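You operate a simulated robot arm through the tools that you are given. There is no shell and no other tool. Be economical: measure what you need, move in short steps, check, and stop when the job is done.

You run a simulated robot arm. Do the job below in one go: nothing can be reset, and whatever is moved stays where it is left.

TASK
Lock off the drive, then top up the chain bath to its yellow line from the oil jug.
Fine: stand the jug back where it was and shut the chain guard; the lock-off switch stays off. Set down upright: oil jug. Where these are worked on the way, their far stop is far enough and under half their travel is too little: chain guard.
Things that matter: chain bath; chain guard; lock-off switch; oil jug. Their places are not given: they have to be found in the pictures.

The check looks at the end state, three seconds after you hand in, the way a careful person would. Anything else that was tipped, shoved, dropped, spilled or broken makes it a failure.

THE ROBOT
A 6-joint arm with a two-finger parallel gripper, fixed in place. Base frame: the origin is at the foot of the arm, x ahead of it, y to its left, z up. Units: m, rad, N and s.
With the tool pointing down near the work surface it reaches from about 0.22 to 0.62 m from the base axis. Its first joint turns from -1.152 to 1.152 rad. Payload 2.7 kg.
The TCP is the grasp point between the finger pads, 0.023 m short of the fingertips. In the tool frame z runs along the fingers and y along their closing line. The gripper opens to 0.094 m. The fingers are 0.038 m wide and 0.01 m thick; the gripper's body (0.054 by 0.096 m) begins 0.039 m behind the TCP.
Orientation is that of the tool frame in the base frame, as a unit quaternion [w, x, y, z]. With the fingers straight down and closing along the base's y, the tool's x points along the base's -x, its y along +y and its z along -z.

THE INTERFACE
- The arm moves only by the tool jog_arm. Its arguments are lists of equal length, an entry for each row: "translation": the shift along the tool's x, y, z in units of 100 mm (1.0 is 100 mm), a list of three; "delta_rot": the turn, a rotation vector about the tool's x, y, z in units of 90 degrees (1.0 is 90 degrees), a list of three; "grip": the closure, from 0 (fully open) to 1 (shut). In form: {"translation": [[tx, ty, tz], ...], "delta_rot": [[wx, wy, wz], ...], "grip": [grip, ...]}. A call has 1 to 8 rows; each row is the pose to reach, as a shift and turn from the pose commanded when the call began, along the tool's axes at that moment. A call with a number of a shift or a turn outside -1 to 1 is refused whole. Each row takes 0.2 s and may step no farther than 0.05 m and 0.15 rad from the row before; otherwise, or with a gripper value out of range, the whole call is refused. A pose out of reach is approached as far as the arm can. The call stops where the force on the tool passes 90 N (or 10 N more than at its start, if that is more) or the arm is blocked; 0.2 s more then pass. Each finger travels about 0.045 m/s and halts on what it meets, pressing with about 29 N; the grip force reading is that of the motor and also rises with nothing between the fingers. The clock runs only during rows and for 0.2 s after the last one: add rows that repeat a pose to give the fingers time. It gives the time, the measured TCP pose, the force on the tool (base axes), the opening and the grip force at its end, in the units of the frame above (readings bear some noise), with the torque about the TCP (base axes, N m) and any sound that the robot's microphone picked up.
- Cameras (640 x 400 px; columns grow to the right, rows downward): "scene" is fixed at [0.0903, -0.4432, 1.3974]; the picture's right is [0.69, -0.72, 0.00], its down [-0.46, -0.44, -0.77] and it looks along [0.56, 0.53, -0.64] (base axes); focal length 325 px, centre (320, 200). "wrist" rides on the gripper at [0.087, 0.016, -0.074] in the tool frame; the picture's right is [-0.18, 0.98, 0.00], its down [-0.58, -0.11, -0.81] and it looks along [-0.79, -0.15, 0.59] (tool axes); focal length 243 px, centre (320, 200).
- camera(camera): a new picture of that camera. It takes no simulated time.
- point_at(camera, pixels): for up to 12 pixels [column, row] of the newest picture of that camera ("zoom" is the newest enlarged one), the place [x, y, z] in the base frame of the surface seen there, good to about 0.002 m, but the place of the scene camera against the robot may be out by one fixed shift of up to 0.012 m in any direction. It takes no simulated time.
- enlarge(camera, box): a new picture of the part [left, top, right, bottom] of that camera's present view, enlarged. It takes no simulated time.
- hand_in(): hands the job in; it is judged then, once.

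Work in short steps. Measure before you move; look again where a grasp or a placing could have gone wrong, and mend it. You have 80 turns and 38 pictures in all, those below and enlarged ones among them. Open the gripper and draw the arm clear of the work before you hand the job in, unless the task says otherwise; then end with one line.

The tools are called after ">>>" by a JSON object that holds its "method" and its "body". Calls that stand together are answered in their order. jog_arm: Moves the arm, as the interface text tells. Its arguments: {"type":"object","properties":{"translation":{"type":"array","items":{"type":"array","items":{"type":"number"}}},"delta_rot":{"type":"array","items":{"type":"array","items":{"type":"number"}}},"grip":{"type":"array","items":{"type":"number"}}},"required":["translation","delta_rot","grip"]} The other tools are called the same way: camera (camera) takes a picture; point_at (camera, pixels) gives the place of the surface under pixels of a picture; enlarge (camera, box) takes an enlarged picture of a part of a camera's view; hand_in () hands the job in.

At the start:

```text
clock: 0.0
ee_pos: [0.3383, 0.0064, 1.0684]
orientation: [0.001, 0.0, 1.0, 0.0]
wrist_force: [-0.1, -0.2, -0.5]
ft_torque: [0.01, 0.04, 0.0]
gripper_width: 0.0941
finger_force: 0.0
```

scene: 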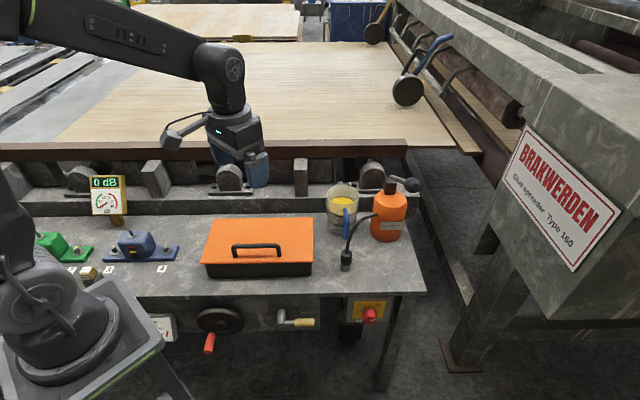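
wrist: 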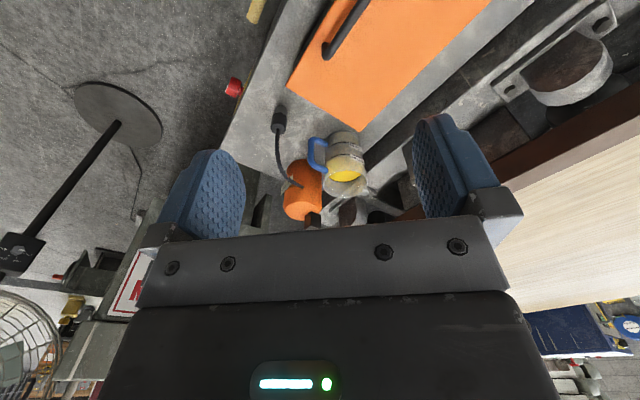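

The scene shows an orange lid with a black handle (about 258,245), a jug with a blue handle (343,210) and a red knob on a yellow plate (370,313). I'll enlarge these areas first.

>>> {"method": "enlarge", "body": {"camera": "scene", "box": [180, 170, 440, 340]}}

>>> {"method": "enlarge", "body": {"camera": "scene", "box": [300, 280, 420, 360]}}

```text
2.35 times, centred on (310, 255) of scene
```

zoom: 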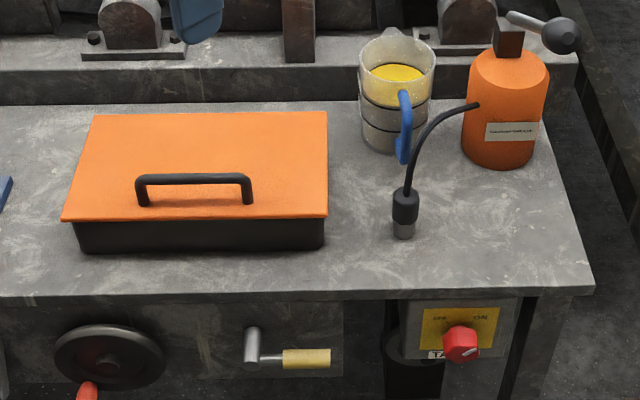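

```text
5.00 times, centred on (360, 320) of scene
```

zoom: 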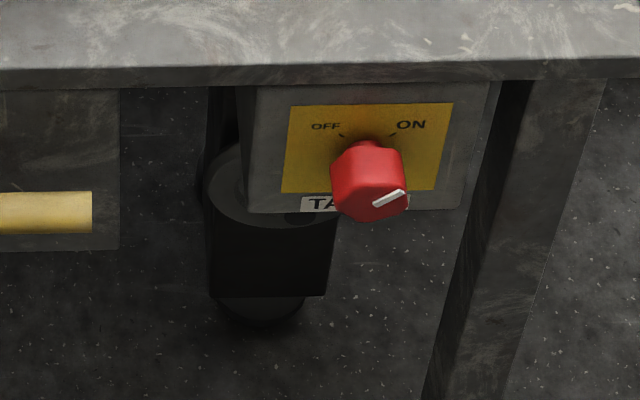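

The red rotary switch has its pointer towards ON, with OFF to the upper left, and its label starts "TA". I'll look at the other labels to the left and measure positions.

>>> {"method": "point_at", "body": {"camera": "zoom", "pixels": [[370, 165], [300, 120], [445, 115], [290, 185], [435, 185], [350, 50], [385, 198], [340, 180], [400, 180], [260, 130], [310, 205]]}}

>>> {"method": "point_at", "body": {"camera": "scene", "pixels": [[205, 262], [313, 262], [222, 219], [313, 219], [234, 246], [258, 245], [281, 246], [346, 268], [341, 185], [349, 225], [333, 225], [390, 195]]}}

>>> {"method": "enlarge", "body": {"camera": "scene", "box": [20, 160, 240, 360]}}

```text
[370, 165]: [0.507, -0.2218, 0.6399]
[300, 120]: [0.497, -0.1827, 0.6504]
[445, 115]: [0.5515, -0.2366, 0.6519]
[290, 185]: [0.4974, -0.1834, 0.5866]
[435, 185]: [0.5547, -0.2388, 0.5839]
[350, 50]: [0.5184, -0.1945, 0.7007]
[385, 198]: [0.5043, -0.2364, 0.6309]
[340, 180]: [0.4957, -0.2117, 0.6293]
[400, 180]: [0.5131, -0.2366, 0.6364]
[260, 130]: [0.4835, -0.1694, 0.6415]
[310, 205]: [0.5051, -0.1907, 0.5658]
```

```text
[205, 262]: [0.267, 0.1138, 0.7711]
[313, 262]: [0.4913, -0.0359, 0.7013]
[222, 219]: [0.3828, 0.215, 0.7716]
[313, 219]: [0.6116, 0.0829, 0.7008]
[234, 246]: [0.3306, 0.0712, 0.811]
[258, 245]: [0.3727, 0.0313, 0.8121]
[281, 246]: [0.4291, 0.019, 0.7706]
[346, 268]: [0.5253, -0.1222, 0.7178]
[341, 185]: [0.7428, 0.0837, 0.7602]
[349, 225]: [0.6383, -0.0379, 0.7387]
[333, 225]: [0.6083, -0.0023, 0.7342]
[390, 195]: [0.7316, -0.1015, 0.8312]
```

```text
2.00 times, centred on (130, 260) of scene
```

zoom: 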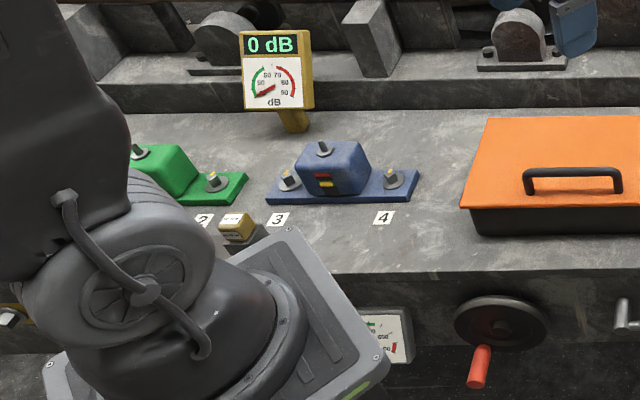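

Table top is about z=0.70 and its front runs along (0.71,-0.70); the knob is near (0.507,-0.225,0.635), facing (-0.71,-0.71). I'll start swinging the tool to face the switch: yaw +45° while moving right and down.

>>> {"method": "jog_arm", "body": {"translation": [[-0.1, -0.17, 0.1], [-0.2, -0.34, 0.2], [-0.3, -0.5, 0.4], [-0.4, -0.67, 0.6], [-0.5, -0.84, 0.8], [-0.6, -1, 1]], "delta_rot": [[0, 0, -0.083], [0, 0, -0.166], [0, 0, -0.25], [0, 0, -0.333], [0, 0, -0.416], [0, 0, -0.5]], "grip": [0, 0, 0, 0, 0, 0]}}

>>> {"method": "jog_arm", "body": {"translation": [[0.12, -0.12, 0.12], [0.25, -0.25, 0.25], [0.38, -0.38, 0.38], [0.5, -0.5, 0.5], [0.62, -0.62, 0.62], [0.75, -0.75, 0.75], [0.88, -0.88, 0.88], [1, -1, 1]], "delta_rot": [[0, -0.09, 0], [0, -0.18, 0], [0, -0.27, 0], [0, -0.36, 0], [0, -0.45, 0], [0, -0.54, 0], [0, -0.63, 0], [0, -0.72, 0]], "grip": [0, 0, 0, 0, 0, 0, 0, 0]}}

```text
clock: 1.4
ee_pos: [0.3964, -0.0954, 0.9709]
orientation: [0.002, -0.383, 0.924, -0.002]
wrist_force: [0.3, 0.3, 0.2]
ft_torque: [0.02, -0.01, 0.0]
gripper_width: 0.0941
finger_force: 0.1
```

```text
clock: 3.2
ee_pos: [0.3975, -0.2358, 0.8702]
orientation: [0.497, -0.323, 0.779, 0.204]
wrist_force: [0.5, -1.0, -0.8]
ft_torque: [-0.01, -0.03, -0.02]
gripper_width: 0.0938
finger_force: 0.1
```

Both moves went as commanded. I'll finish pitching to horizontal and lower to the knob height, still about 0.1 m in front of it.

>>> {"method": "jog_arm", "body": {"translation": [[0.25, -0.19, 0.05], [0.5, -0.38, 0.1], [0.75, -0.56, 0.15], [1, -0.75, 0.2]], "delta_rot": [[0, -0.07, 0], [0, -0.14, 0], [0, -0.21, 0], [0, -0.28, 0]], "grip": [0, 0, 0, 0]}}

>>> {"method": "jog_arm", "body": {"translation": [[0.33, 0, 0], [0.67, 0, 0], [1, 0, 0]], "delta_rot": [[0, 0, 0], [0, 0, 0], [0, 0, 0]], "grip": [0, 0, 0]}}

>>> {"method": "camera", "body": {"camera": "wrist"}}

```text
clock: 4.2
ee_pos: [0.4328, -0.3072, 0.7688]
orientation: [0.654, -0.271, 0.652, 0.271]
wrist_force: [0.5, 0.3, 0.2]
ft_torque: [0.03, 0.0, -0.02]
gripper_width: 0.094
finger_force: 0.2
```

```text
clock: 5.0
ee_pos: [0.4338, -0.3077, 0.6927]
orientation: [0.654, -0.27, 0.653, 0.27]
wrist_force: [0.3, -0.9, -0.1]
ft_torque: [-0.04, -0.02, 0.0]
gripper_width: 0.0941
finger_force: 0.1
out of reach, approached as far as the arm can: row 3
```

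```text
32 pictures are left
```

wrist: 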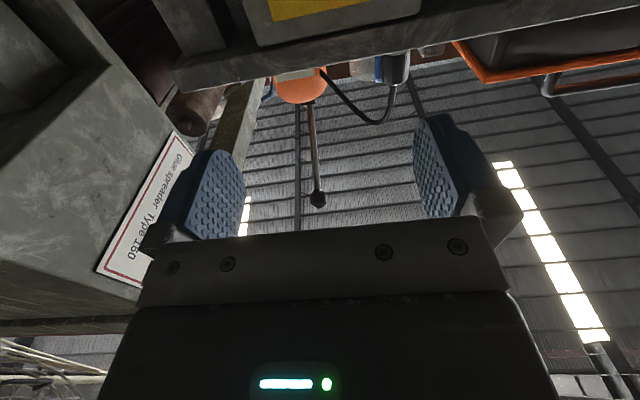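

The horizontal tool runs out of reach at z≈0.69, so a wrist joint limit is likely. I'll tilt the tool 30° down and lower towards knob height to see if that posture reaches.

>>> {"method": "jog_arm", "body": {"translation": [[0, 0, -0.1], [0.1, 0, -0.15], [0.2, 0, -0.2], [0.3, 0, -0.2], [0.4, 0, -0.2]], "delta_rot": [[0, 0.07, 0], [0, 0.14, 0], [0, 0.21, 0], [0, 0.28, 0], [0, 0.333, 0]], "grip": [0, 0, 0, 0, 0]}}

>>> {"method": "camera", "body": {"camera": "wrist"}}

```text
clock: 6.2
ee_pos: [0.4212, -0.3205, 0.6526]
orientation: [0.463, -0.331, 0.8, 0.19]
wrist_force: [0.3, 0.0, 0.7]
ft_torque: [-0.04, 0.03, 0.0]
gripper_width: 0.0939
finger_force: 0.0
```

```text
31 pictures are left
```

wrist: 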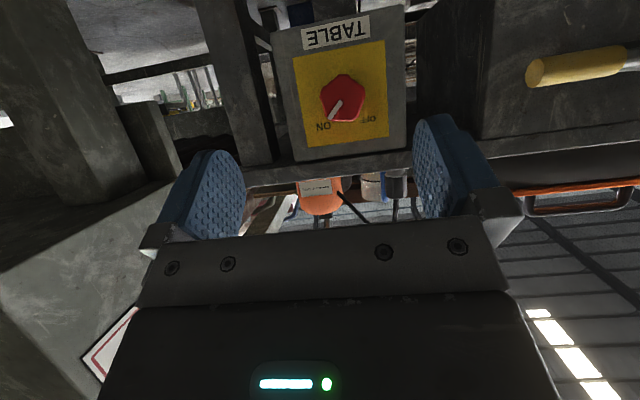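

The label under this switch reads "TABLE", so it may not be the drive's. Another yellow panel shows at about (24,319) in the scene, behind the arm; I'll enlarge and measure it.

>>> {"method": "enlarge", "body": {"camera": "scene", "box": [0, 200, 190, 360]}}

>>> {"method": "point_at", "body": {"camera": "wrist", "pixels": [[342, 98], [337, 35], [545, 72], [365, 120], [330, 130]]}}

>>> {"method": "enlarge", "body": {"camera": "wrist", "box": [260, 0, 420, 160]}}

```text
2.50 times, centred on (95, 280) of scene
```

zoom: 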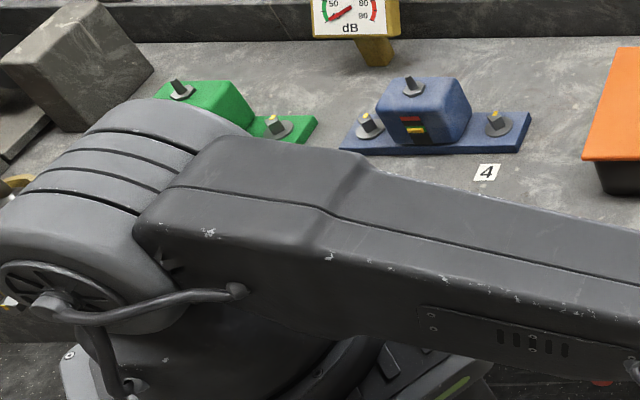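

```text
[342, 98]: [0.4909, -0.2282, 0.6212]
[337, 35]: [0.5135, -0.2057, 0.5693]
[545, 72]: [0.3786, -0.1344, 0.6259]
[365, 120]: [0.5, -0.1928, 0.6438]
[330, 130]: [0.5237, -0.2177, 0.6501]
```

```text
2.50 times, centred on (340, 80) of wrist
```

zoom: 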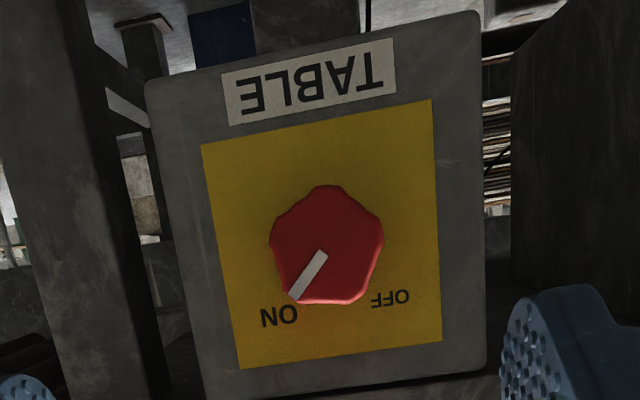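

This switch is the TABLE one, so before touching it I want to see the other yellow panel on the far left. I'll retract, raise the arm and swing it away.

>>> {"method": "jog_arm", "body": {"translation": [[-0.25, 0.07, -0.2], [-0.5, 0.15, -0.4], [-0.75, 0.2, -0.5], [-1, 0.3, -0.5]], "delta_rot": [[0, 0.083, 0], [0, 0.166, 0], [0, 0.25, 0], [0, 0.333, 0]], "grip": [0, 0, 0, 0]}}

>>> {"method": "jog_arm", "body": {"translation": [[-0.25, 0.25, -0.25], [-0.5, 0.5, -0.5], [-0.75, 0.75, -0.75], [-1, 1, -1]], "delta_rot": [[0, 0.083, 0], [0, 0.166, 0], [0, 0.25, 0], [0, 0.333, 0]], "grip": [0, 0, 0, 0]}}

>>> {"method": "jog_arm", "body": {"translation": [[-0.25, 0.25, -0.25], [-0.5, 0.5, -0.5], [-0.75, 0.75, -0.75], [-1, 1, -1]], "delta_rot": [[0, 0, 0], [0, 0, 0], [0, 0, 0], [0, 0, 0]], "grip": [0, 0, 0, 0]}}

>>> {"method": "jog_arm", "body": {"translation": [[-0.12, 0.25, -0.12], [-0.25, 0.5, -0.25], [-0.4, 0.75, -0.4], [-0.5, 1, -0.5]], "delta_rot": [[0, 0, 0], [0, 0, 0], [0, 0, 0], [0, 0, 0]], "grip": [0, 0, 0, 0]}}

>>> {"method": "jog_arm", "body": {"translation": [[-0.12, 0.25, 0], [-0.25, 0.5, 0], [-0.4, 0.75, 0], [-0.5, 1, 0]], "delta_rot": [[0, 0, 0], [0, 0, 0], [0, 0, 0], [0, 0, 0]], "grip": [0, 0, 0, 0]}}

>>> {"method": "camera", "body": {"camera": "scene"}}

```text
clock: 7.2
ee_pos: [0.402, -0.2953, 0.7656]
orientation: [0.24, -0.369, 0.892, 0.098]
wrist_force: [0.3, 0.6, 0.2]
ft_torque: [0.03, -0.02, 0.01]
gripper_width: 0.0938
finger_force: 0.1
```

```text
clock: 8.2
ee_pos: [0.3567, -0.197, 0.9012]
orientation: [0.001, -0.382, 0.924, -0.002]
wrist_force: [-0.5, 0.0, 0.9]
ft_torque: [0.0, 0.01, 0.02]
gripper_width: 0.0941
finger_force: 0.1
```

```text
clock: 9.2
ee_pos: [0.3562, -0.0552, 1.0002]
orientation: [0.001, -0.382, 0.924, 0.0]
wrist_force: [-0.2, 0.5, 0.0]
ft_torque: [0.02, 0.0, 0.0]
gripper_width: 0.0937
finger_force: 0.0
```

```text
clock: 10.2
ee_pos: [0.3197, 0.0489, 1.0507]
orientation: [0.003, -0.383, 0.924, 0.0]
wrist_force: [0.3, -0.2, 0.5]
ft_torque: [-0.02, 0.03, -0.01]
gripper_width: 0.0936
finger_force: 0.1
```

```text
clock: 11.2
ee_pos: [0.2863, 0.1576, 1.0516]
orientation: [0.002, -0.381, 0.924, 0.0]
wrist_force: [0.0, -0.4, -0.2]
ft_torque: [0.01, 0.0, 0.0]
gripper_width: 0.094
finger_force: 0.1
```

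```text
28 pictures are left
```

scene: 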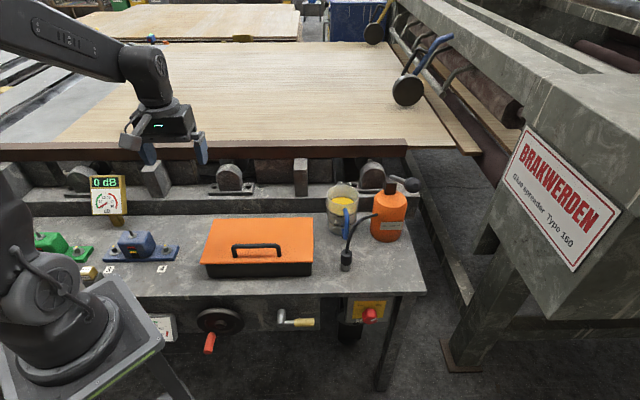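

The left panel is still hidden by the shoulder; I'll swing further left and enlarge that corner.

>>> {"method": "jog_arm", "body": {"translation": [[0, 0.25, 0], [0, 0.5, 0], [0, 0.75, 0], [-0.2, 1, 0]], "delta_rot": [[0, 0, 0], [0, 0, 0], [0, 0, 0], [0, 0, 0]], "grip": [0, 0, 0, 0]}}

>>> {"method": "jog_arm", "body": {"translation": [[0, 0.25, 0], [-0.1, 0.5, 0], [-0.2, 0.75, 0], [-0.2, 0.9, 0]], "delta_rot": [[0, 0, 0], [0, 0, 0], [0, 0, 0], [0, 0, 0]], "grip": [0, 0, 0, 0]}}

>>> {"method": "enlarge", "body": {"camera": "scene", "box": [0, 230, 240, 380]}}

>>> {"method": "camera", "body": {"camera": "wrist"}}

```text
clock: 12.2
ee_pos: [0.229, 0.2408, 1.0499]
orientation: [0.002, -0.383, 0.924, 0.0]
wrist_force: [-0.7, -0.4, 0.5]
ft_torque: [-0.04, -0.01, -0.01]
gripper_width: 0.0938
finger_force: 0.0
```

```text
clock: 13.2
ee_pos: [0.2039, 0.302, 1.05]
orientation: [0.002, -0.382, 0.924, 0.0]
wrist_force: [-0.6, 0.8, 1.1]
ft_torque: [0.02, -0.01, 0.01]
gripper_width: 0.0941
finger_force: 0.1
out of reach, approached as far as the arm can: row 3, 4
```

```text
2.67 times, centred on (120, 305) of scene
```

zoom: 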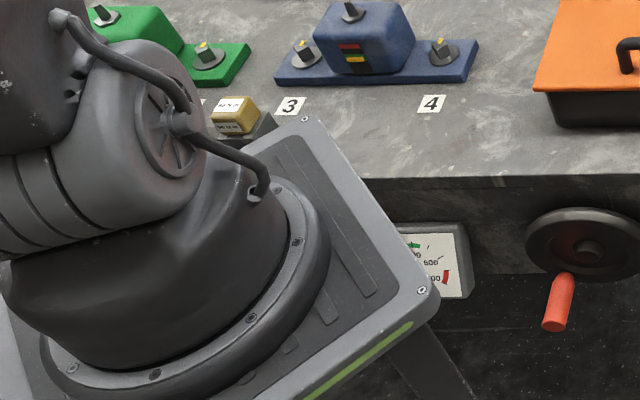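

```text
26 pictures are left
```

wrist: 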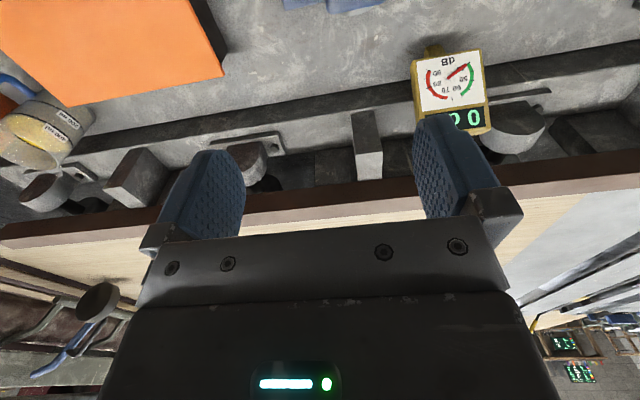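

The shoulder still hides that corner. I'll measure what is at the left edge, plus the robot's plate and the little label block, to work out what is there.

>>> {"method": "point_at", "body": {"camera": "zoom", "pixels": [[435, 300], [310, 122], [235, 118], [265, 125], [5, 270], [430, 250], [560, 300], [5, 350]]}}

>>> {"method": "enlarge", "body": {"camera": "scene", "box": [60, 240, 140, 300]}}

```text
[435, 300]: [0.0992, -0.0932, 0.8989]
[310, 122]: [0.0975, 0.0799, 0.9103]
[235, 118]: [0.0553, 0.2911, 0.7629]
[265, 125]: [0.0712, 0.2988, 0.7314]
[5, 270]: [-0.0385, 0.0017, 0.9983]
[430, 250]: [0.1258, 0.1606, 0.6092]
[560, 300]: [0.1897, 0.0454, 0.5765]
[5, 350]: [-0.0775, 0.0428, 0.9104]
```

```text
6.67 times, centred on (100, 270) of scene
```

zoom: 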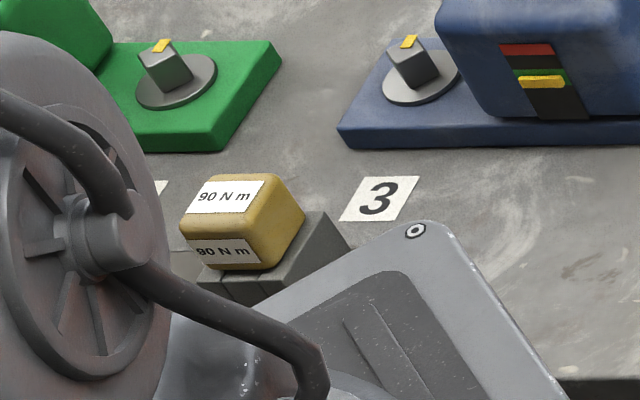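

That block is an unrelated item and the far-left corner is outside the first joint's range. The TABLE switch is therefore the only lock-off the arm can reach, on the table that carries the guard. I'll go back to it, chaining moves.

>>> {"method": "jog_arm", "body": {"translation": [[0, -0.4, 0], [0, -0.8, 0], [0, -1, 0]], "delta_rot": [[0, 0, 0], [0, 0, 0], [0, 0, 0]], "grip": [0, 0, 0]}}

>>> {"method": "jog_arm", "body": {"translation": [[0, -0.4, 0], [0, -0.8, 0], [0, -1, 0]], "delta_rot": [[0, 0, 0], [0, 0, 0], [0, 0, 0]], "grip": [0, 0, 0]}}

>>> {"method": "jog_arm", "body": {"translation": [[0.2, -0.33, 0], [0.4, -0.66, 0], [0.5, -1, 0]], "delta_rot": [[0, 0, 0], [0, 0, 0], [0, 0, 0]], "grip": [0, 0, 0]}}

>>> {"method": "jog_arm", "body": {"translation": [[0.2, -0.25, 0.25], [0.4, -0.5, 0.5], [0.6, -0.75, 0.75], [0.8, -1, 1]], "delta_rot": [[0, 0, 0], [0, 0, 0], [0, 0, 0], [0, 0, 0]], "grip": [0, 0, 0, 0]}}

>>> {"method": "jog_arm", "body": {"translation": [[0.2, -0.25, 0.1], [0.4, -0.5, 0.2], [0.6, -0.75, 0.3], [0.8, -1, 0.4]], "delta_rot": [[0, -0.083, 0], [0, -0.166, 0], [0, -0.25, 0], [0, -0.333, 0]], "grip": [0, 0, 0, 0]}}

```text
clock: 14.0
ee_pos: [0.2751, 0.2301, 1.051]
orientation: [0.002, -0.383, 0.924, 0.0]
wrist_force: [0.3, 1.1, 0.4]
ft_torque: [0.01, -0.01, 0.01]
gripper_width: 0.0941
finger_force: 0.0
```

```text
clock: 14.8
ee_pos: [0.3466, 0.1607, 1.0493]
orientation: [0.002, -0.383, 0.924, 0.0]
wrist_force: [-0.6, -0.3, 0.1]
ft_torque: [-0.02, -0.02, 0.02]
gripper_width: 0.0939
finger_force: 0.1
```

```text
clock: 15.6
ee_pos: [0.3826, 0.0529, 1.0518]
orientation: [0.001, -0.382, 0.924, 0.0]
wrist_force: [1.1, 0.5, -0.5]
ft_torque: [0.02, -0.01, 0.01]
gripper_width: 0.0942
finger_force: 0.2
```

```text
clock: 16.6
ee_pos: [0.3978, -0.0749, 0.9511]
orientation: [0.002, -0.383, 0.924, -0.001]
wrist_force: [0.3, -0.5, -0.5]
ft_torque: [0.02, 0.0, 0.02]
gripper_width: 0.094
finger_force: 0.1
```

```text
clock: 17.6
ee_pos: [0.4118, -0.1999, 0.9098]
orientation: [0.242, -0.369, 0.892, 0.098]
wrist_force: [-0.4, -0.1, 0.3]
ft_torque: [-0.01, 0.02, -0.02]
gripper_width: 0.094
finger_force: 0.1
```

Now I lower to the front of the switch with the tool 30° below horizontal. Then I roll +45° about the knob axis so there is room for the 90° anticlockwise turn.

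>>> {"method": "jog_arm", "body": {"translation": [[0.25, -0.19, 0.25], [0.5, -0.38, 0.5], [0.75, -0.56, 0.75], [1, -0.755, 1]], "delta_rot": [[0, -0.083, 0], [0, -0.166, 0], [0, -0.25, 0], [0, -0.333, 0]], "grip": [0, 0, 0, 0]}}

>>> {"method": "jog_arm", "body": {"translation": [[0.2, 0, 0.1], [0.4, 0, 0.2], [0.6, 0, 0.3], [0.8, 0, 0.4], [0.9, 0, 0.45], [1, 0, 0.5]], "delta_rot": [[-0.042, 0, 0.072], [-0.083, 0, 0.144], [-0.125, 0, 0.217], [-0.167, 0, 0.289], [-0.208, 0, 0.361], [-0.25, 0, 0.433]], "grip": [0, 0, 0, 0, 0, 0]}}

>>> {"method": "camera", "body": {"camera": "wrist"}}

```text
clock: 18.6
ee_pos: [0.4406, -0.2804, 0.7736]
orientation: [0.465, -0.331, 0.799, 0.191]
wrist_force: [0.1, 0.2, 0.6]
ft_torque: [-0.02, -0.03, 0.01]
gripper_width: 0.0941
finger_force: 0.0
```

```text
clock: 20.0
ee_pos: [0.4145, -0.2651, 0.6455]
orientation: [0.3, -0.13, 0.812, 0.483]
wrist_force: [0.0, -0.1, 0.5]
ft_torque: [-0.01, 0.01, 0.01]
gripper_width: 0.0938
finger_force: 0.1
out of reach, approached as far as the arm can: row 6
```

```text
24 pictures are left
```

wrist: 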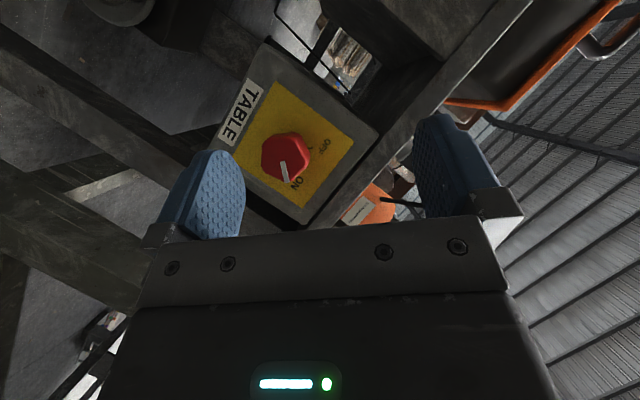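

The arm ran out of stretch with the roll to the right, since the wrist sits too far from the shoulder. I'll undo the roll and instead start the turn from roll 0, ending at −90° where the wrist comes nearer the base.

>>> {"method": "jog_arm", "body": {"translation": [[0, 0, 0], [0, 0, 0], [0, 0, 0], [0, 0, 0], [0, 0, 0], [0, 0, 0]], "delta_rot": [[0.042, 0, -0.072], [0.083, 0, -0.144], [0.125, 0, -0.217], [0.167, 0, -0.289], [0.208, 0, -0.361], [0.25, 0, -0.433]], "grip": [0, 0, 0, 0, 0, 0]}}

>>> {"method": "camera", "body": {"camera": "wrist"}}

>>> {"method": "point_at", "body": {"camera": "wrist", "pixels": [[342, 98], [330, 98], [350, 98], [365, 120], [310, 130], [545, 72], [620, 60]]}}

```text
clock: 21.4
ee_pos: [0.4148, -0.2646, 0.6463]
orientation: [0.463, -0.332, 0.799, 0.191]
wrist_force: [0.5, -0.4, -0.6]
ft_torque: [0.01, -0.02, 0.01]
gripper_width: 0.094
finger_force: 0.0
```

```text
23 pictures are left
```

wrist: 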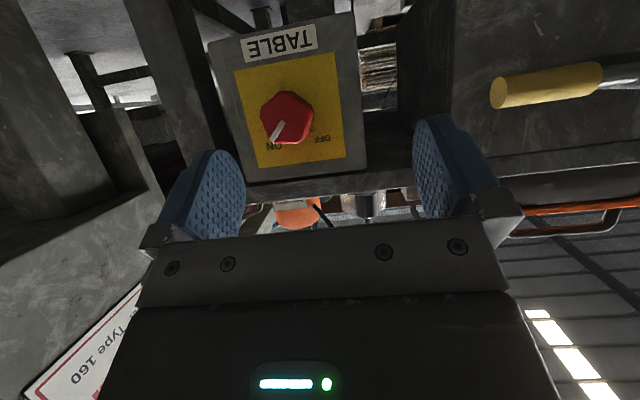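

```text
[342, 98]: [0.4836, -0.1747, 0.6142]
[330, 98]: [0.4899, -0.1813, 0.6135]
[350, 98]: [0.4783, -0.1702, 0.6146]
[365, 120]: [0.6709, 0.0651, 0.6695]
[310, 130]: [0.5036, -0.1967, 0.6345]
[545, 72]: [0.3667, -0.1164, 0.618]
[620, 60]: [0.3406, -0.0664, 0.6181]
```

The commanded pose snapped to the measured one, and the knob face is now at (286,118). I'll measure it precisely.

>>> {"method": "point_at", "body": {"camera": "wrist", "pixels": [[286, 118], [268, 116], [308, 120], [286, 98], [286, 138], [275, 135], [283, 122], [500, 92]]}}

```text
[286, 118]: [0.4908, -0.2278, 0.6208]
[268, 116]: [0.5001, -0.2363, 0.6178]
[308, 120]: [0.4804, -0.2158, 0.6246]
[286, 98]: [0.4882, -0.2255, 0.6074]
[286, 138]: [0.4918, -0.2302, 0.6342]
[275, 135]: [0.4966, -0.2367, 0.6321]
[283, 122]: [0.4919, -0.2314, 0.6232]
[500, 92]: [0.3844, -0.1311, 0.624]
```

Knob axis: u=0.507, z=0.621, with the face at v=0.186. I'll line up sideways, move in so the pads straddle it, and close.

>>> {"method": "jog_arm", "body": {"translation": [[-0.09, -0.265, 0.1], [-0.174, -0.265, 0.3], [-0.174, -0.265, 0.5], [-0.174, -0.265, 0.65], [-0.174, -0.265, 0.8], [-0.174, -0.265, 0.8]], "delta_rot": [[0, 0, 0], [0, 0, 0], [0, 0, 0], [0, 0, 0], [0, 0, 0], [0, 0, 0]], "grip": [0, 0, 0, 0, 0, 0]}}

>>> {"method": "camera", "body": {"camera": "wrist"}}

```text
clock: 22.8
ee_pos: [0.4911, -0.226, 0.6206]
orientation: [0.462, -0.332, 0.8, 0.191]
wrist_force: [0.2, -0.2, 0.2]
ft_torque: [-0.01, -0.02, 0.0]
gripper_width: 0.0939
finger_force: 0.1
```

```text
22 pictures are left
```

wrist: 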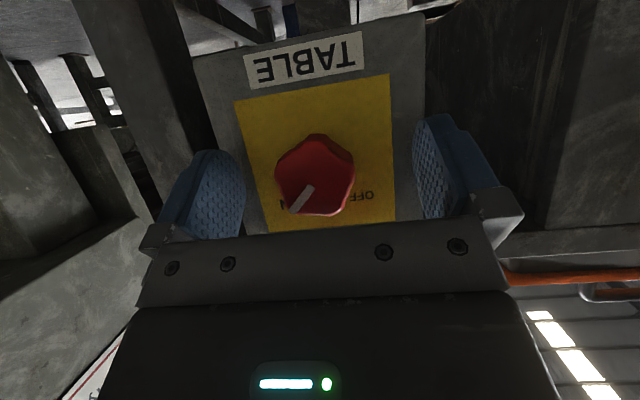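

The knob sits centred between the pads. I'll close on it.

>>> {"method": "jog_arm", "body": {"translation": [[0, 0, 0], [0, 0, 0], [0, 0, 0], [0, 0, 0], [0, 0, 0]], "delta_rot": [[0, 0, 0], [0, 0, 0], [0, 0, 0], [0, 0, 0], [0, 0, 0]], "grip": [1, 1, 1, 1, 1]}}

```text
clock: 24.0
ee_pos: [0.4923, -0.2282, 0.6238]
orientation: [0.464, -0.332, 0.799, 0.187]
wrist_force: [20.5, -13.6, -0.2]
ft_torque: [-0.71, 0.64, 0.1]
gripper_width: 0.0398
finger_force: 45.1
```

Gripped at 0.040 m. I'll turn anticlockwise about the knob axis, the first 60° or so.

>>> {"method": "jog_arm", "body": {"translation": [[0, -0.02, 0], [0, -0.02, 0], [0, -0.02, 0], [0, -0.02, 0], [0, -0.02, 0], [0, -0.02, 0], [0, -0.02, 0], [0, -0.02, 0]], "delta_rot": [[0.045, 0, -0.078], [0.09, 0, -0.156], [0.135, 0, -0.234], [0.18, 0, -0.312], [0.225, 0, -0.39], [0.27, 0, -0.468], [0.315, 0, -0.546], [0.34, 0, -0.59]], "grip": [1, 1, 1, 1, 1, 1, 1, 1]}}

```text
clock: 25.8
ee_pos: [0.5623, -0.2901, 0.6426]
orientation: [0.556, -0.507, 0.631, -0.192]
wrist_force: [-0.2, 0.0, 0.0]
ft_torque: [-0.01, 0.0, -0.01]
gripper_width: 0.0
finger_force: 42.6
out of reach, approached as far as the arm can: row 4, 5, 6, 7, 8
```

The wrist ran out of range, slipped off the knob and moved right. I'll look at the state.

>>> {"method": "camera", "body": {"camera": "scene"}}

>>> {"method": "camera", "body": {"camera": "wrist"}}

```text
21 pictures are left
```

scene: 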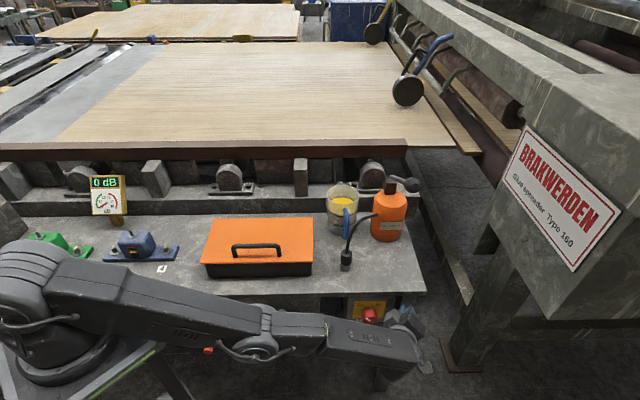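

```text
20 pictures are left
```

wrist: 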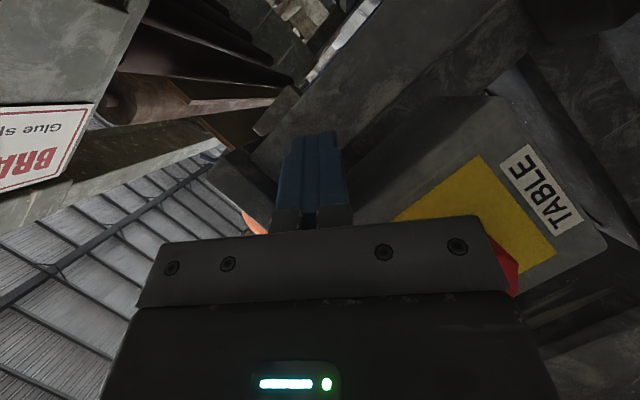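

The arm is free of contact (force ~0) with the forearm stretched low. I'll back straight out along the tool, undo the cone roll, and check the switch afterwards.

>>> {"method": "jog_arm", "body": {"translation": [[0, 0, -0.4], [0, 0, -0.8], [0, 0, -1], [0, 0, -1], [0, 0, -1], [0, 0, -1], [0, 0, -1], [0, 0, -1]], "delta_rot": [[0, 0, 0], [0, 0, 0], [-0.045, 0, 0.078], [-0.09, 0, 0.156], [-0.135, 0, 0.234], [-0.18, 0, 0.312], [-0.225, 0, 0.39], [-0.27, 0, 0.468]], "grip": [1, 1, 0, 0, 0, 0, 0, 0]}}

>>> {"method": "enlarge", "body": {"camera": "scene", "box": [300, 280, 420, 360]}}

```text
clock: 27.6
ee_pos: [0.4735, -0.3222, 0.673]
orientation: [0.469, -0.35, 0.795, 0.156]
wrist_force: [-0.1, -0.2, -0.1]
ft_torque: [0.03, 0.0, -0.01]
gripper_width: 0.0937
finger_force: 0.0
out of reach, approached as far as the arm can: row 1, 2, 3, 4
```

```text
5.00 times, centred on (360, 320) of scene
```

zoom: 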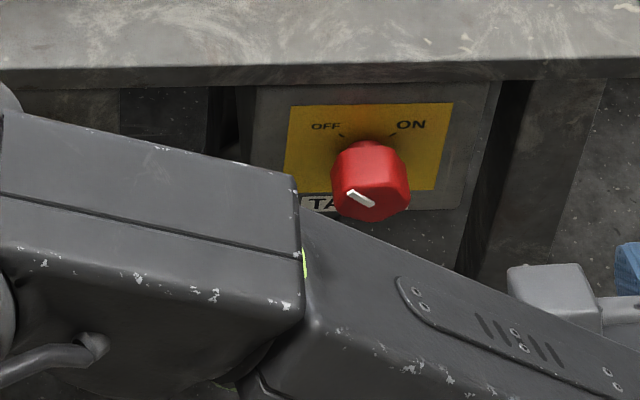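

The zoom now shows the pointer at upper left, on OFF, so the switch is locked off. Next I retract up and back to tool-down for the chain guard.

>>> {"method": "jog_arm", "body": {"translation": [[-0.25, 0.07, -0.3], [-0.5, 0.3, -0.5], [-0.75, 0.6, -0.6], [-1, 0.8, -0.6]], "delta_rot": [[0, 0.083, 0], [0, 0.166, 0], [0, 0.25, 0], [0, 0.333, 0]], "grip": [0, 0, 0, 0]}}

>>> {"method": "jog_arm", "body": {"translation": [[-0.25, 0.25, -0.25], [-0.5, 0.5, -0.5], [-0.75, 0.75, -0.75], [-1, 1, -1]], "delta_rot": [[0, 0.083, 0], [0, 0.166, 0], [0, 0.25, 0], [0, 0.333, 0]], "grip": [0, 0, 0, 0]}}

>>> {"method": "jog_arm", "body": {"translation": [[0, 0.2, -0.12], [0, 0.4, -0.25], [0, 0.6, -0.38], [0, 0.7, -0.5], [0, 0.8, -0.6], [0, 0.9, -0.6], [0, 1, -0.6]], "delta_rot": [[0, 0, 0.09], [0, 0, 0.18], [0, 0, 0.27], [0, 0, 0.36], [0, 0, 0.45], [0, 0, 0.54], [0, 0, 0.63]], "grip": [0, 0, 0, 0, 0, 0, 0]}}

```text
clock: 28.6
ee_pos: [0.4084, -0.2592, 0.7849]
orientation: [0.247, -0.38, 0.89, 0.058]
wrist_force: [0.0, -0.1, -0.7]
ft_torque: [0.0, 0.0, -0.01]
gripper_width: 0.0941
finger_force: 0.1
```

```text
clock: 29.6
ee_pos: [0.3576, -0.1528, 0.9093]
orientation: [0.01, -0.382, 0.923, -0.041]
wrist_force: [-0.1, -0.6, 0.6]
ft_torque: [-0.01, 0.01, -0.03]
gripper_width: 0.094
finger_force: 0.1
```

```text
clock: 31.2
ee_pos: [0.2867, -0.0788, 0.9607]
orientation: [0.029, 0.104, 0.994, -0.031]
wrist_force: [-0.8, 0.8, -0.5]
ft_torque: [-0.01, -0.04, 0.03]
gripper_width: 0.0938
finger_force: 0.0
```

Now I finish yawing so the fingers close across the handle (along the table depth) and move over the guard.

>>> {"method": "jog_arm", "body": {"translation": [[0.04, 0.25, 0], [0.08, 0.5, 0], [0.12, 0.75, 0], [0.16, 1, 0]], "delta_rot": [[-0.0056, 0.0125, 0.0915], [-0.011, 0.025, 0.183], [-0.017, 0.0375, 0.275], [-0.0225, 0.05, 0.366]], "grip": [0, 0, 0, 0]}}

>>> {"method": "camera", "body": {"camera": "wrist"}}

```text
clock: 32.2
ee_pos: [0.2895, 0.02, 0.9552]
orientation: [-0.001, 0.382, 0.924, -0.001]
wrist_force: [-0.5, -1.4, 0.5]
ft_torque: [0.03, 0.0, -0.01]
gripper_width: 0.0942
finger_force: 0.0
```

```text
18 pictures are left
```

wrist: 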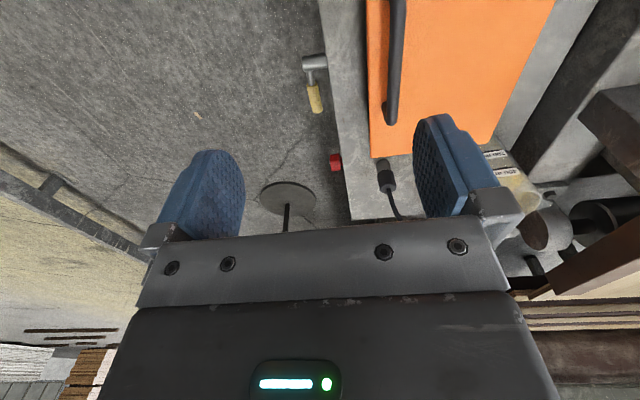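

The handle bar runs from (395,0) to (391,112) in the wrist view. I'll measure the handle and lid edges.

>>> {"method": "point_at", "body": {"camera": "wrist", "pixels": [[400, 10], [400, 50], [398, 80], [391, 100], [375, 158], [488, 143], [372, 100], [420, 100], [555, 5], [530, 70], [497, 175], [518, 200]]}}

```text
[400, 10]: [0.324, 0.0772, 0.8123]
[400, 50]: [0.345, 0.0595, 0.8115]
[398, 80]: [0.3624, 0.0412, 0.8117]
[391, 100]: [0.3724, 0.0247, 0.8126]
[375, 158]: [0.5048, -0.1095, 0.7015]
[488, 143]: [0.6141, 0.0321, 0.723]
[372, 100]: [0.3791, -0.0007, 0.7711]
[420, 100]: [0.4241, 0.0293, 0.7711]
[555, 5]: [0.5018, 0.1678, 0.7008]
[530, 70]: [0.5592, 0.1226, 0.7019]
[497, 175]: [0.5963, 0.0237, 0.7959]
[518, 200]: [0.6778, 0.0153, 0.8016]
```

Handle bar: v≈0.285, u≈0.17–0.25, top z≈0.812, lid top at 0.771. I'll go above its middle, then down around it and close.

>>> {"method": "jog_arm", "body": {"translation": [[-0.1, 0.33, 0.3], [-0.19, 0.66, 0.6], [-0.19, 0.66, 0.9], [-0.19, 0.66, 1]], "delta_rot": [[0, 0, 0], [0, 0, 0], [0, 0, 0], [0, 0, 0]], "grip": [0, 0, 0, 0]}}

>>> {"method": "jog_arm", "body": {"translation": [[0, 0, 0.25], [0, 0, 0.48], [0, 0, 0.48], [0, 0, 0.48], [0, 0, 0.48], [0, 0, 0.48], [0, 0, 0.48], [0, 0, 0.48]], "delta_rot": [[0, 0, 0], [0, 0, 0], [0, 0, 0], [0, 0, 0], [0, 0, 0], [0, 0, 0], [0, 0, 0], [0, 0, 0]], "grip": [0, 0, 0, 1, 1, 1, 1, 1]}}

>>> {"method": "camera", "body": {"camera": "wrist"}}

```text
clock: 33.2
ee_pos: [0.3505, 0.0561, 0.8544]
orientation: [0.0, 0.382, 0.924, -0.001]
wrist_force: [0.4, -0.2, -1.1]
ft_torque: [-0.02, -0.01, -0.03]
gripper_width: 0.0938
finger_force: 0.2
```

```text
clock: 35.0
ee_pos: [0.3466, 0.0529, 0.8051]
orientation: [-0.006, 0.383, 0.924, -0.004]
wrist_force: [-15.2, -27.6, 9.9]
ft_torque: [0.2, 0.24, -0.01]
gripper_width: 0.0118
finger_force: 28.9
```

```text
17 pictures are left
```

wrist: 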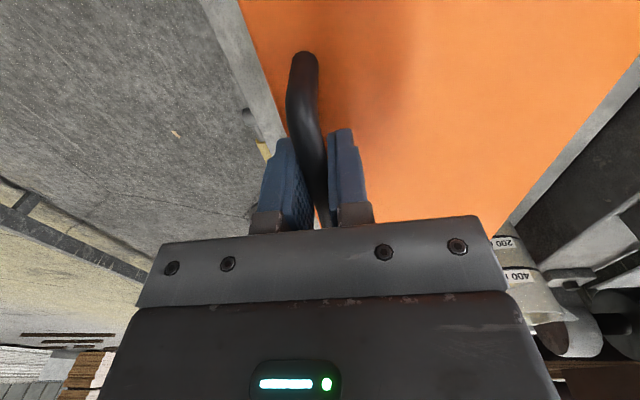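

The bar is held (0.012 m). I'll lift along a hinge arc about the back edge (v≈0.42, z≈0.768), the first 22° as a test of the hinge guess.

>>> {"method": "jog_arm", "body": {"translation": [[0, 0.06, -0.175], [0, 0.144, -0.342], [0, 0.249, -0.497]], "delta_rot": [[-0.0833, 0, 0], [-0.1667, 0, 0], [-0.25, 0, 0]], "grip": [1, 1, 1]}}

>>> {"method": "enlarge", "body": {"camera": "scene", "box": [180, 150, 440, 310]}}

```text
clock: 35.8
ee_pos: [0.366, 0.0738, 0.8555]
orientation: [0.074, 0.377, 0.906, 0.18]
wrist_force: [-27.7, -23.6, 22.8]
ft_torque: [0.13, 0.23, -1.6]
gripper_width: 0.0114
finger_force: 45.0
```

```text
2.46 times, centred on (310, 230) of scene
```

zoom: 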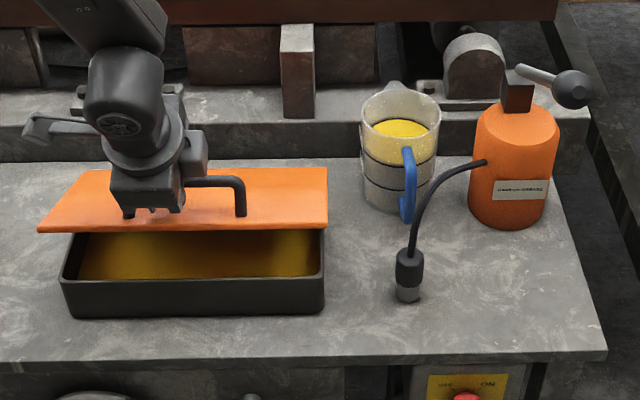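

The lid is hinged at the back as guessed, and the bath with golden oil shows beneath. I'll continue the arc to about 60°.

>>> {"method": "jog_arm", "body": {"translation": [[0, 0.168, -0.081], [0, 0.345, -0.14], [0, 0.528, -0.175], [0, 0.715, -0.186], [0, 0.901, -0.172]], "delta_rot": [[-0.0833, 0, 0], [-0.1667, 0, 0], [-0.25, 0, 0], [-0.333, 0, 0], [-0.4167, 0, 0]], "grip": [1, 1, 1, 1, 1]}}

```text
clock: 37.0
ee_pos: [0.4233, 0.129, 0.9096]
orientation: [0.194, 0.329, 0.799, 0.465]
wrist_force: [-36.5, -23.5, 57.3]
ft_torque: [-2.1, 4.01, -1.07]
gripper_width: 0.0119
finger_force: 45.3
```

The handle follows an arc with a hinge near v=0.442, z=0.75 (r≈0.17), so I'll use that corrected arc to go on to about 85°.

>>> {"method": "jog_arm", "body": {"translation": [[0, 0.191, 0.162], [0, 0.33, 0.353], [0, 0.441, 0.562], [0, 0.522, 0.784]], "delta_rot": [[-0.07, 0, 0], [-0.14, 0, 0], [-0.2, 0, 0], [-0.25, 0, 0]], "grip": [1, 1, 1, 1]}}

>>> {"method": "enlarge", "body": {"camera": "scene", "box": [180, 110, 440, 310]}}

```text
clock: 37.3
ee_pos: [0.4238, 0.1292, 0.9101]
orientation: [0.194, 0.331, 0.796, 0.469]
wrist_force: [-26.1, -19.7, 36.0]
ft_torque: [-1.59, 3.21, 0.27]
gripper_width: 0.0116
finger_force: 44.8
stopped in row 1: the force on the tool passed its limit at 128 N (the readings are from after the stop); the commanded pose is now the measured one
```

```text
2.00 times, centred on (310, 210) of scene
```

zoom: 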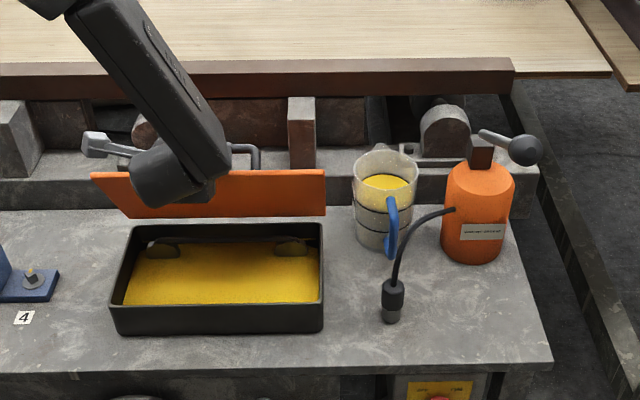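

The move stopped on force 128 N, possibly at the lid's far stop. I'll measure the lid's edges to get its angle.

>>> {"method": "point_at", "body": {"camera": "zoom", "pixels": [[300, 174], [300, 212], [240, 180], [240, 212], [322, 175], [322, 213], [230, 147], [115, 225], [320, 225], [325, 305], [120, 310]]}}

>>> {"method": "camera", "body": {"camera": "wrist"}}

```text
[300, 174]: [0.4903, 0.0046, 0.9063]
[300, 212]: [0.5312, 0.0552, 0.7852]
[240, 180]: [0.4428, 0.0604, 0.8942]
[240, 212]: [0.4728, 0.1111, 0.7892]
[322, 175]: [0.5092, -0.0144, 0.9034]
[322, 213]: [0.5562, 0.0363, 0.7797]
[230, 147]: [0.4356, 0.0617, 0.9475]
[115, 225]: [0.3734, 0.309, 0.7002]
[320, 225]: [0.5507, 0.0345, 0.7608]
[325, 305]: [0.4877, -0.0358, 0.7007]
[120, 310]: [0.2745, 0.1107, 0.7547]
```

```text
14 pictures are left
```

wrist: 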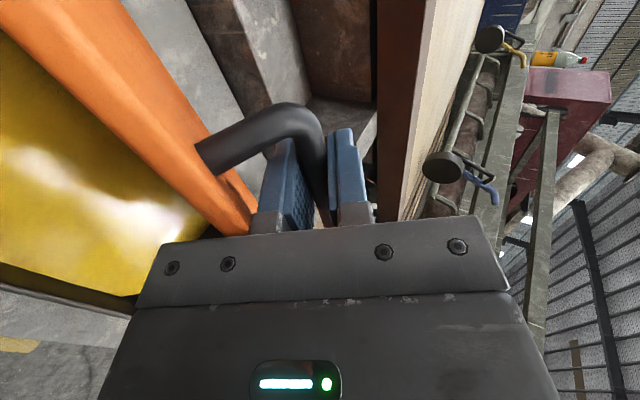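

The lid stands near 62°, with hinge fit v=0.4255, z=0.765, r=0.148. To tell a real stop from a bad arc, I'll push a small 12 mm step along the tangent without turning the tool.

>>> {"method": "jog_arm", "body": {"translation": [[0, 0.035, 0.036], [0, 0.075, 0.075], [0, 0.1, 0.12]], "delta_rot": [[0, 0, 0], [0, 0, 0], [0, 0, 0]], "grip": [1, 1, 1]}}

```text
clock: 37.7
ee_pos: [0.4251, 0.1299, 0.9106]
orientation: [0.191, 0.332, 0.798, 0.466]
wrist_force: [-22.7, -15.5, 30.8]
ft_torque: [-1.72, 2.64, 0.11]
gripper_width: 0.0114
finger_force: 44.8
stopped in row 2: the force on the tool passed its limit at 106 N (the readings are from after the stop); the commanded pose is now the measured one
```

A firm stop, so I take this as the lid's far stop. I'll open the fingers and watch whether the lid stays up.

>>> {"method": "jog_arm", "body": {"translation": [[0, 0, 0], [0, 0, 0], [0, 0, 0], [0, 0, 0], [0, 0, -0.2], [0, 0, -0.5], [0, 0, -0.8], [0, 0, -1]], "delta_rot": [[0, 0, 0], [0, 0, 0], [0, 0, 0], [0, 0, 0], [0, 0, 0], [0, 0, 0], [0, 0, 0], [0, 0, 0]], "grip": [0.5, 0.3, 0.3, 0.3, 0.3, 0.3, 0.2, 0]}}

>>> {"method": "enlarge", "body": {"camera": "scene", "box": [180, 110, 440, 310]}}

>>> {"method": "point_at", "body": {"camera": "zoom", "pixels": [[300, 174], [300, 205], [322, 175], [322, 210], [370, 160], [355, 160], [415, 165], [385, 190], [393, 205], [392, 225], [386, 255], [440, 210]]}}

```text
clock: 39.5
ee_pos: [0.3657, 0.0696, 0.9591]
orientation: [0.192, 0.332, 0.797, 0.466]
wrist_force: [1.0, -0.9, 0.3]
ft_torque: [0.01, -0.02, 0.03]
gripper_width: 0.0939
finger_force: 0.0
```

```text
2.00 times, centred on (310, 210) of scene
```

zoom: 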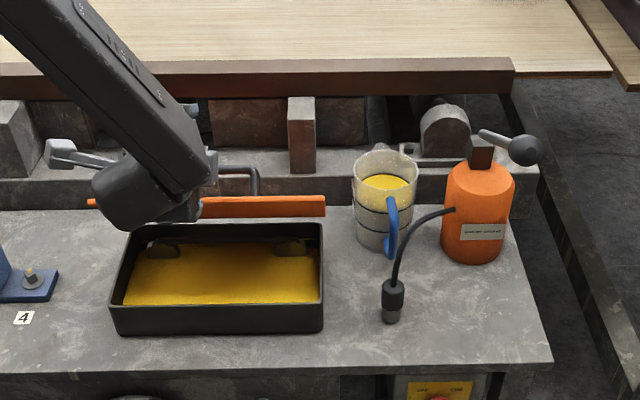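

```text
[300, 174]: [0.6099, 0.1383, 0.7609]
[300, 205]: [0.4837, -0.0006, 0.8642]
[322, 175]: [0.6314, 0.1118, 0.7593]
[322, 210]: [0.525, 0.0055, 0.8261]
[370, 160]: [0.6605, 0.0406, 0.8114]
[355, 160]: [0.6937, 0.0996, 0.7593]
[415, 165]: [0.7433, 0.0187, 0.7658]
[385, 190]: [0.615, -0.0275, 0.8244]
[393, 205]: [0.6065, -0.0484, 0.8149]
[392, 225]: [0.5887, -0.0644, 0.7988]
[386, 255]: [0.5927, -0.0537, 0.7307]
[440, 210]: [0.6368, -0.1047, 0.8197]
```

The lid's edge is lower now (about 49°), so it may be sinking or resting on something. I'll wait a little, backing off, and look again.

>>> {"method": "jog_arm", "body": {"translation": [[0, 0, -0.1], [0, 0, -0.2], [0, 0, -0.3], [0, 0, -0.3], [0, 0, -0.3]], "delta_rot": [[0, 0, 0], [0, 0, 0], [0, 0, 0], [0, 0, 0], [0, 0, 0]], "grip": [0, 0, 0, 0, 0]}}

>>> {"method": "camera", "body": {"camera": "wrist"}}

```text
clock: 40.7
ee_pos: [0.3474, 0.0509, 0.9739]
orientation: [0.192, 0.333, 0.797, 0.465]
wrist_force: [0.1, 0.3, -1.6]
ft_torque: [0.02, -0.01, -0.01]
gripper_width: 0.0939
finger_force: 0.1
```

```text
12 pictures are left
```

wrist: 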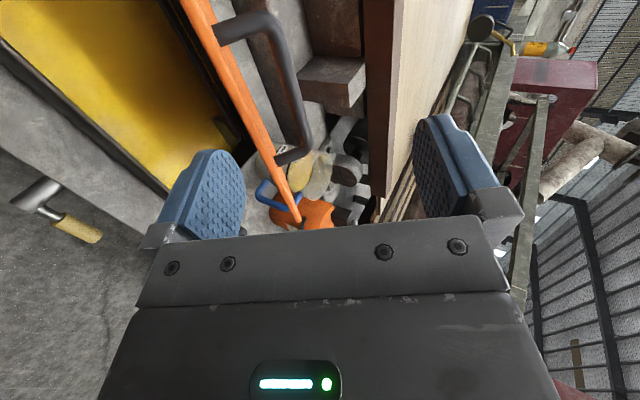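

Here the lid is seen edge-on, standing with the handle on its far side. I'll measure the edge and handle to get its actual angle.

>>> {"method": "point_at", "body": {"camera": "wrist", "pixels": [[205, 30], [235, 90], [270, 150], [298, 215], [225, 85], [250, 25], [290, 80], [300, 130], [215, 130], [288, 165], [180, 110], [60, 100]]}}

```text
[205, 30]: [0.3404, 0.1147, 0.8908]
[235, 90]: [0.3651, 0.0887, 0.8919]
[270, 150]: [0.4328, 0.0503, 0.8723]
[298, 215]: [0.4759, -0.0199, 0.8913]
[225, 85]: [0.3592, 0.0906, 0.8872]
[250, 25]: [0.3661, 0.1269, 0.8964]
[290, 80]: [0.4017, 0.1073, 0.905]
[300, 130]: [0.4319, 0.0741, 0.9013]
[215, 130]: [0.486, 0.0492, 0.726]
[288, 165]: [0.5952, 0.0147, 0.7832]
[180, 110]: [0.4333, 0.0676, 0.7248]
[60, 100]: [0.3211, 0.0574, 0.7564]
```

The lid now rests steady at ~50° (edge v=0.321, z=0.891), so 61° may have been it being pressed past a springy stop. I'll probe it: closed fingertips pushed against its underside toward opening while I read the force.

>>> {"method": "jog_arm", "body": {"translation": [[0, -0.2, 0.1], [0, -0.4, 0.25], [0, -0.6, 0.4], [0, -0.77, 0.56], [0, -0.77, 0.56]], "delta_rot": [[0, 0, 0], [0, 0, 0], [0, 0, 0], [0, 0, 0], [0, 0, 0]], "grip": [1, 1, 1, 1, 1]}}

>>> {"method": "jog_arm", "body": {"translation": [[0, 0.1, 0.173], [0, 0.15, 0.26], [0, 0.2, 0.346]], "delta_rot": [[0, 0, 0], [0, 0, 0], [0, 0, 0]], "grip": [1, 1, 1]}}

>>> {"method": "jog_arm", "body": {"translation": [[0, 0.05, 0.087], [0, 0.1, 0.173], [0, 0.1, 0.173]], "delta_rot": [[0, 0, 0], [0, 0, 0], [0, 0, 0]], "grip": [1, 1, 1]}}

```text
clock: 41.8
ee_pos: [0.3541, 0.0569, 0.8872]
orientation: [0.198, 0.328, 0.79, 0.478]
wrist_force: [-47.3, -39.7, 67.8]
ft_torque: [0.9, -1.18, 0.32]
gripper_width: 0.0108
finger_force: 15.6
stopped in row 5: the force on the tool passed its limit at 100 N (the readings are from after the stop); the commanded pose is now the measured one
```

```text
clock: 42.1
ee_pos: [0.3522, 0.0561, 0.8907]
orientation: [0.202, 0.325, 0.788, 0.483]
wrist_force: [-41.5, -33.6, 53.6]
ft_torque: [0.51, -0.45, 0.22]
gripper_width: 0.0
finger_force: 27.6
stopped in row 1: the force on the tool passed its limit at 128 N (the readings are from after the stop); the commanded pose is now the measured one
```

```text
clock: 42.4
ee_pos: [0.3538, 0.0577, 0.8907]
orientation: [0.202, 0.325, 0.787, 0.484]
wrist_force: [-21.5, -17.1, 27.1]
ft_torque: [0.3, -0.16, 0.03]
gripper_width: 0.0
finger_force: 29.1
stopped in row 1: the force on the tool passed its limit at 111 N (the readings are from after the stop); the commanded pose is now the measured one
```

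I was pressing end-on against the lid's front edge. I'll back off, drop below the edge, and then push forward on the underside.

>>> {"method": "jog_arm", "body": {"translation": [[0, -0.175, -0.3], [0, -0.4, -0.18], [0, -0.608, -0.053], [0, -0.608, -0.053]], "delta_rot": [[0, 0, 0], [0, 0, 0], [0, 0, 0], [0, 0, 0]], "grip": [1, 1, 1, 1]}}

>>> {"method": "jog_arm", "body": {"translation": [[0, 0.125, 0.217], [0, 0.25, 0.433], [0, 0.35, 0.606], [0, 0.4, 0.693], [0, 0.45, 0.78]], "delta_rot": [[0, 0, 0], [0, 0, 0], [0, 0, 0], [0, 0, 0], [0, 0, 0]], "grip": [1, 1, 1, 1, 1]}}

```text
clock: 43.4
ee_pos: [0.3312, 0.0356, 0.8381]
orientation: [0.201, 0.326, 0.788, 0.481]
wrist_force: [-0.1, 0.3, -0.3]
ft_torque: [-0.02, 0.0, 0.0]
gripper_width: 0.0001
finger_force: 29.1
```

```text
clock: 44.6
ee_pos: [0.3942, 0.0983, 0.8415]
orientation: [0.2, 0.326, 0.788, 0.482]
wrist_force: [-6.6, -5.5, 3.9]
ft_torque: [0.03, -0.07, -0.08]
gripper_width: 0.0001
finger_force: 29.2
```

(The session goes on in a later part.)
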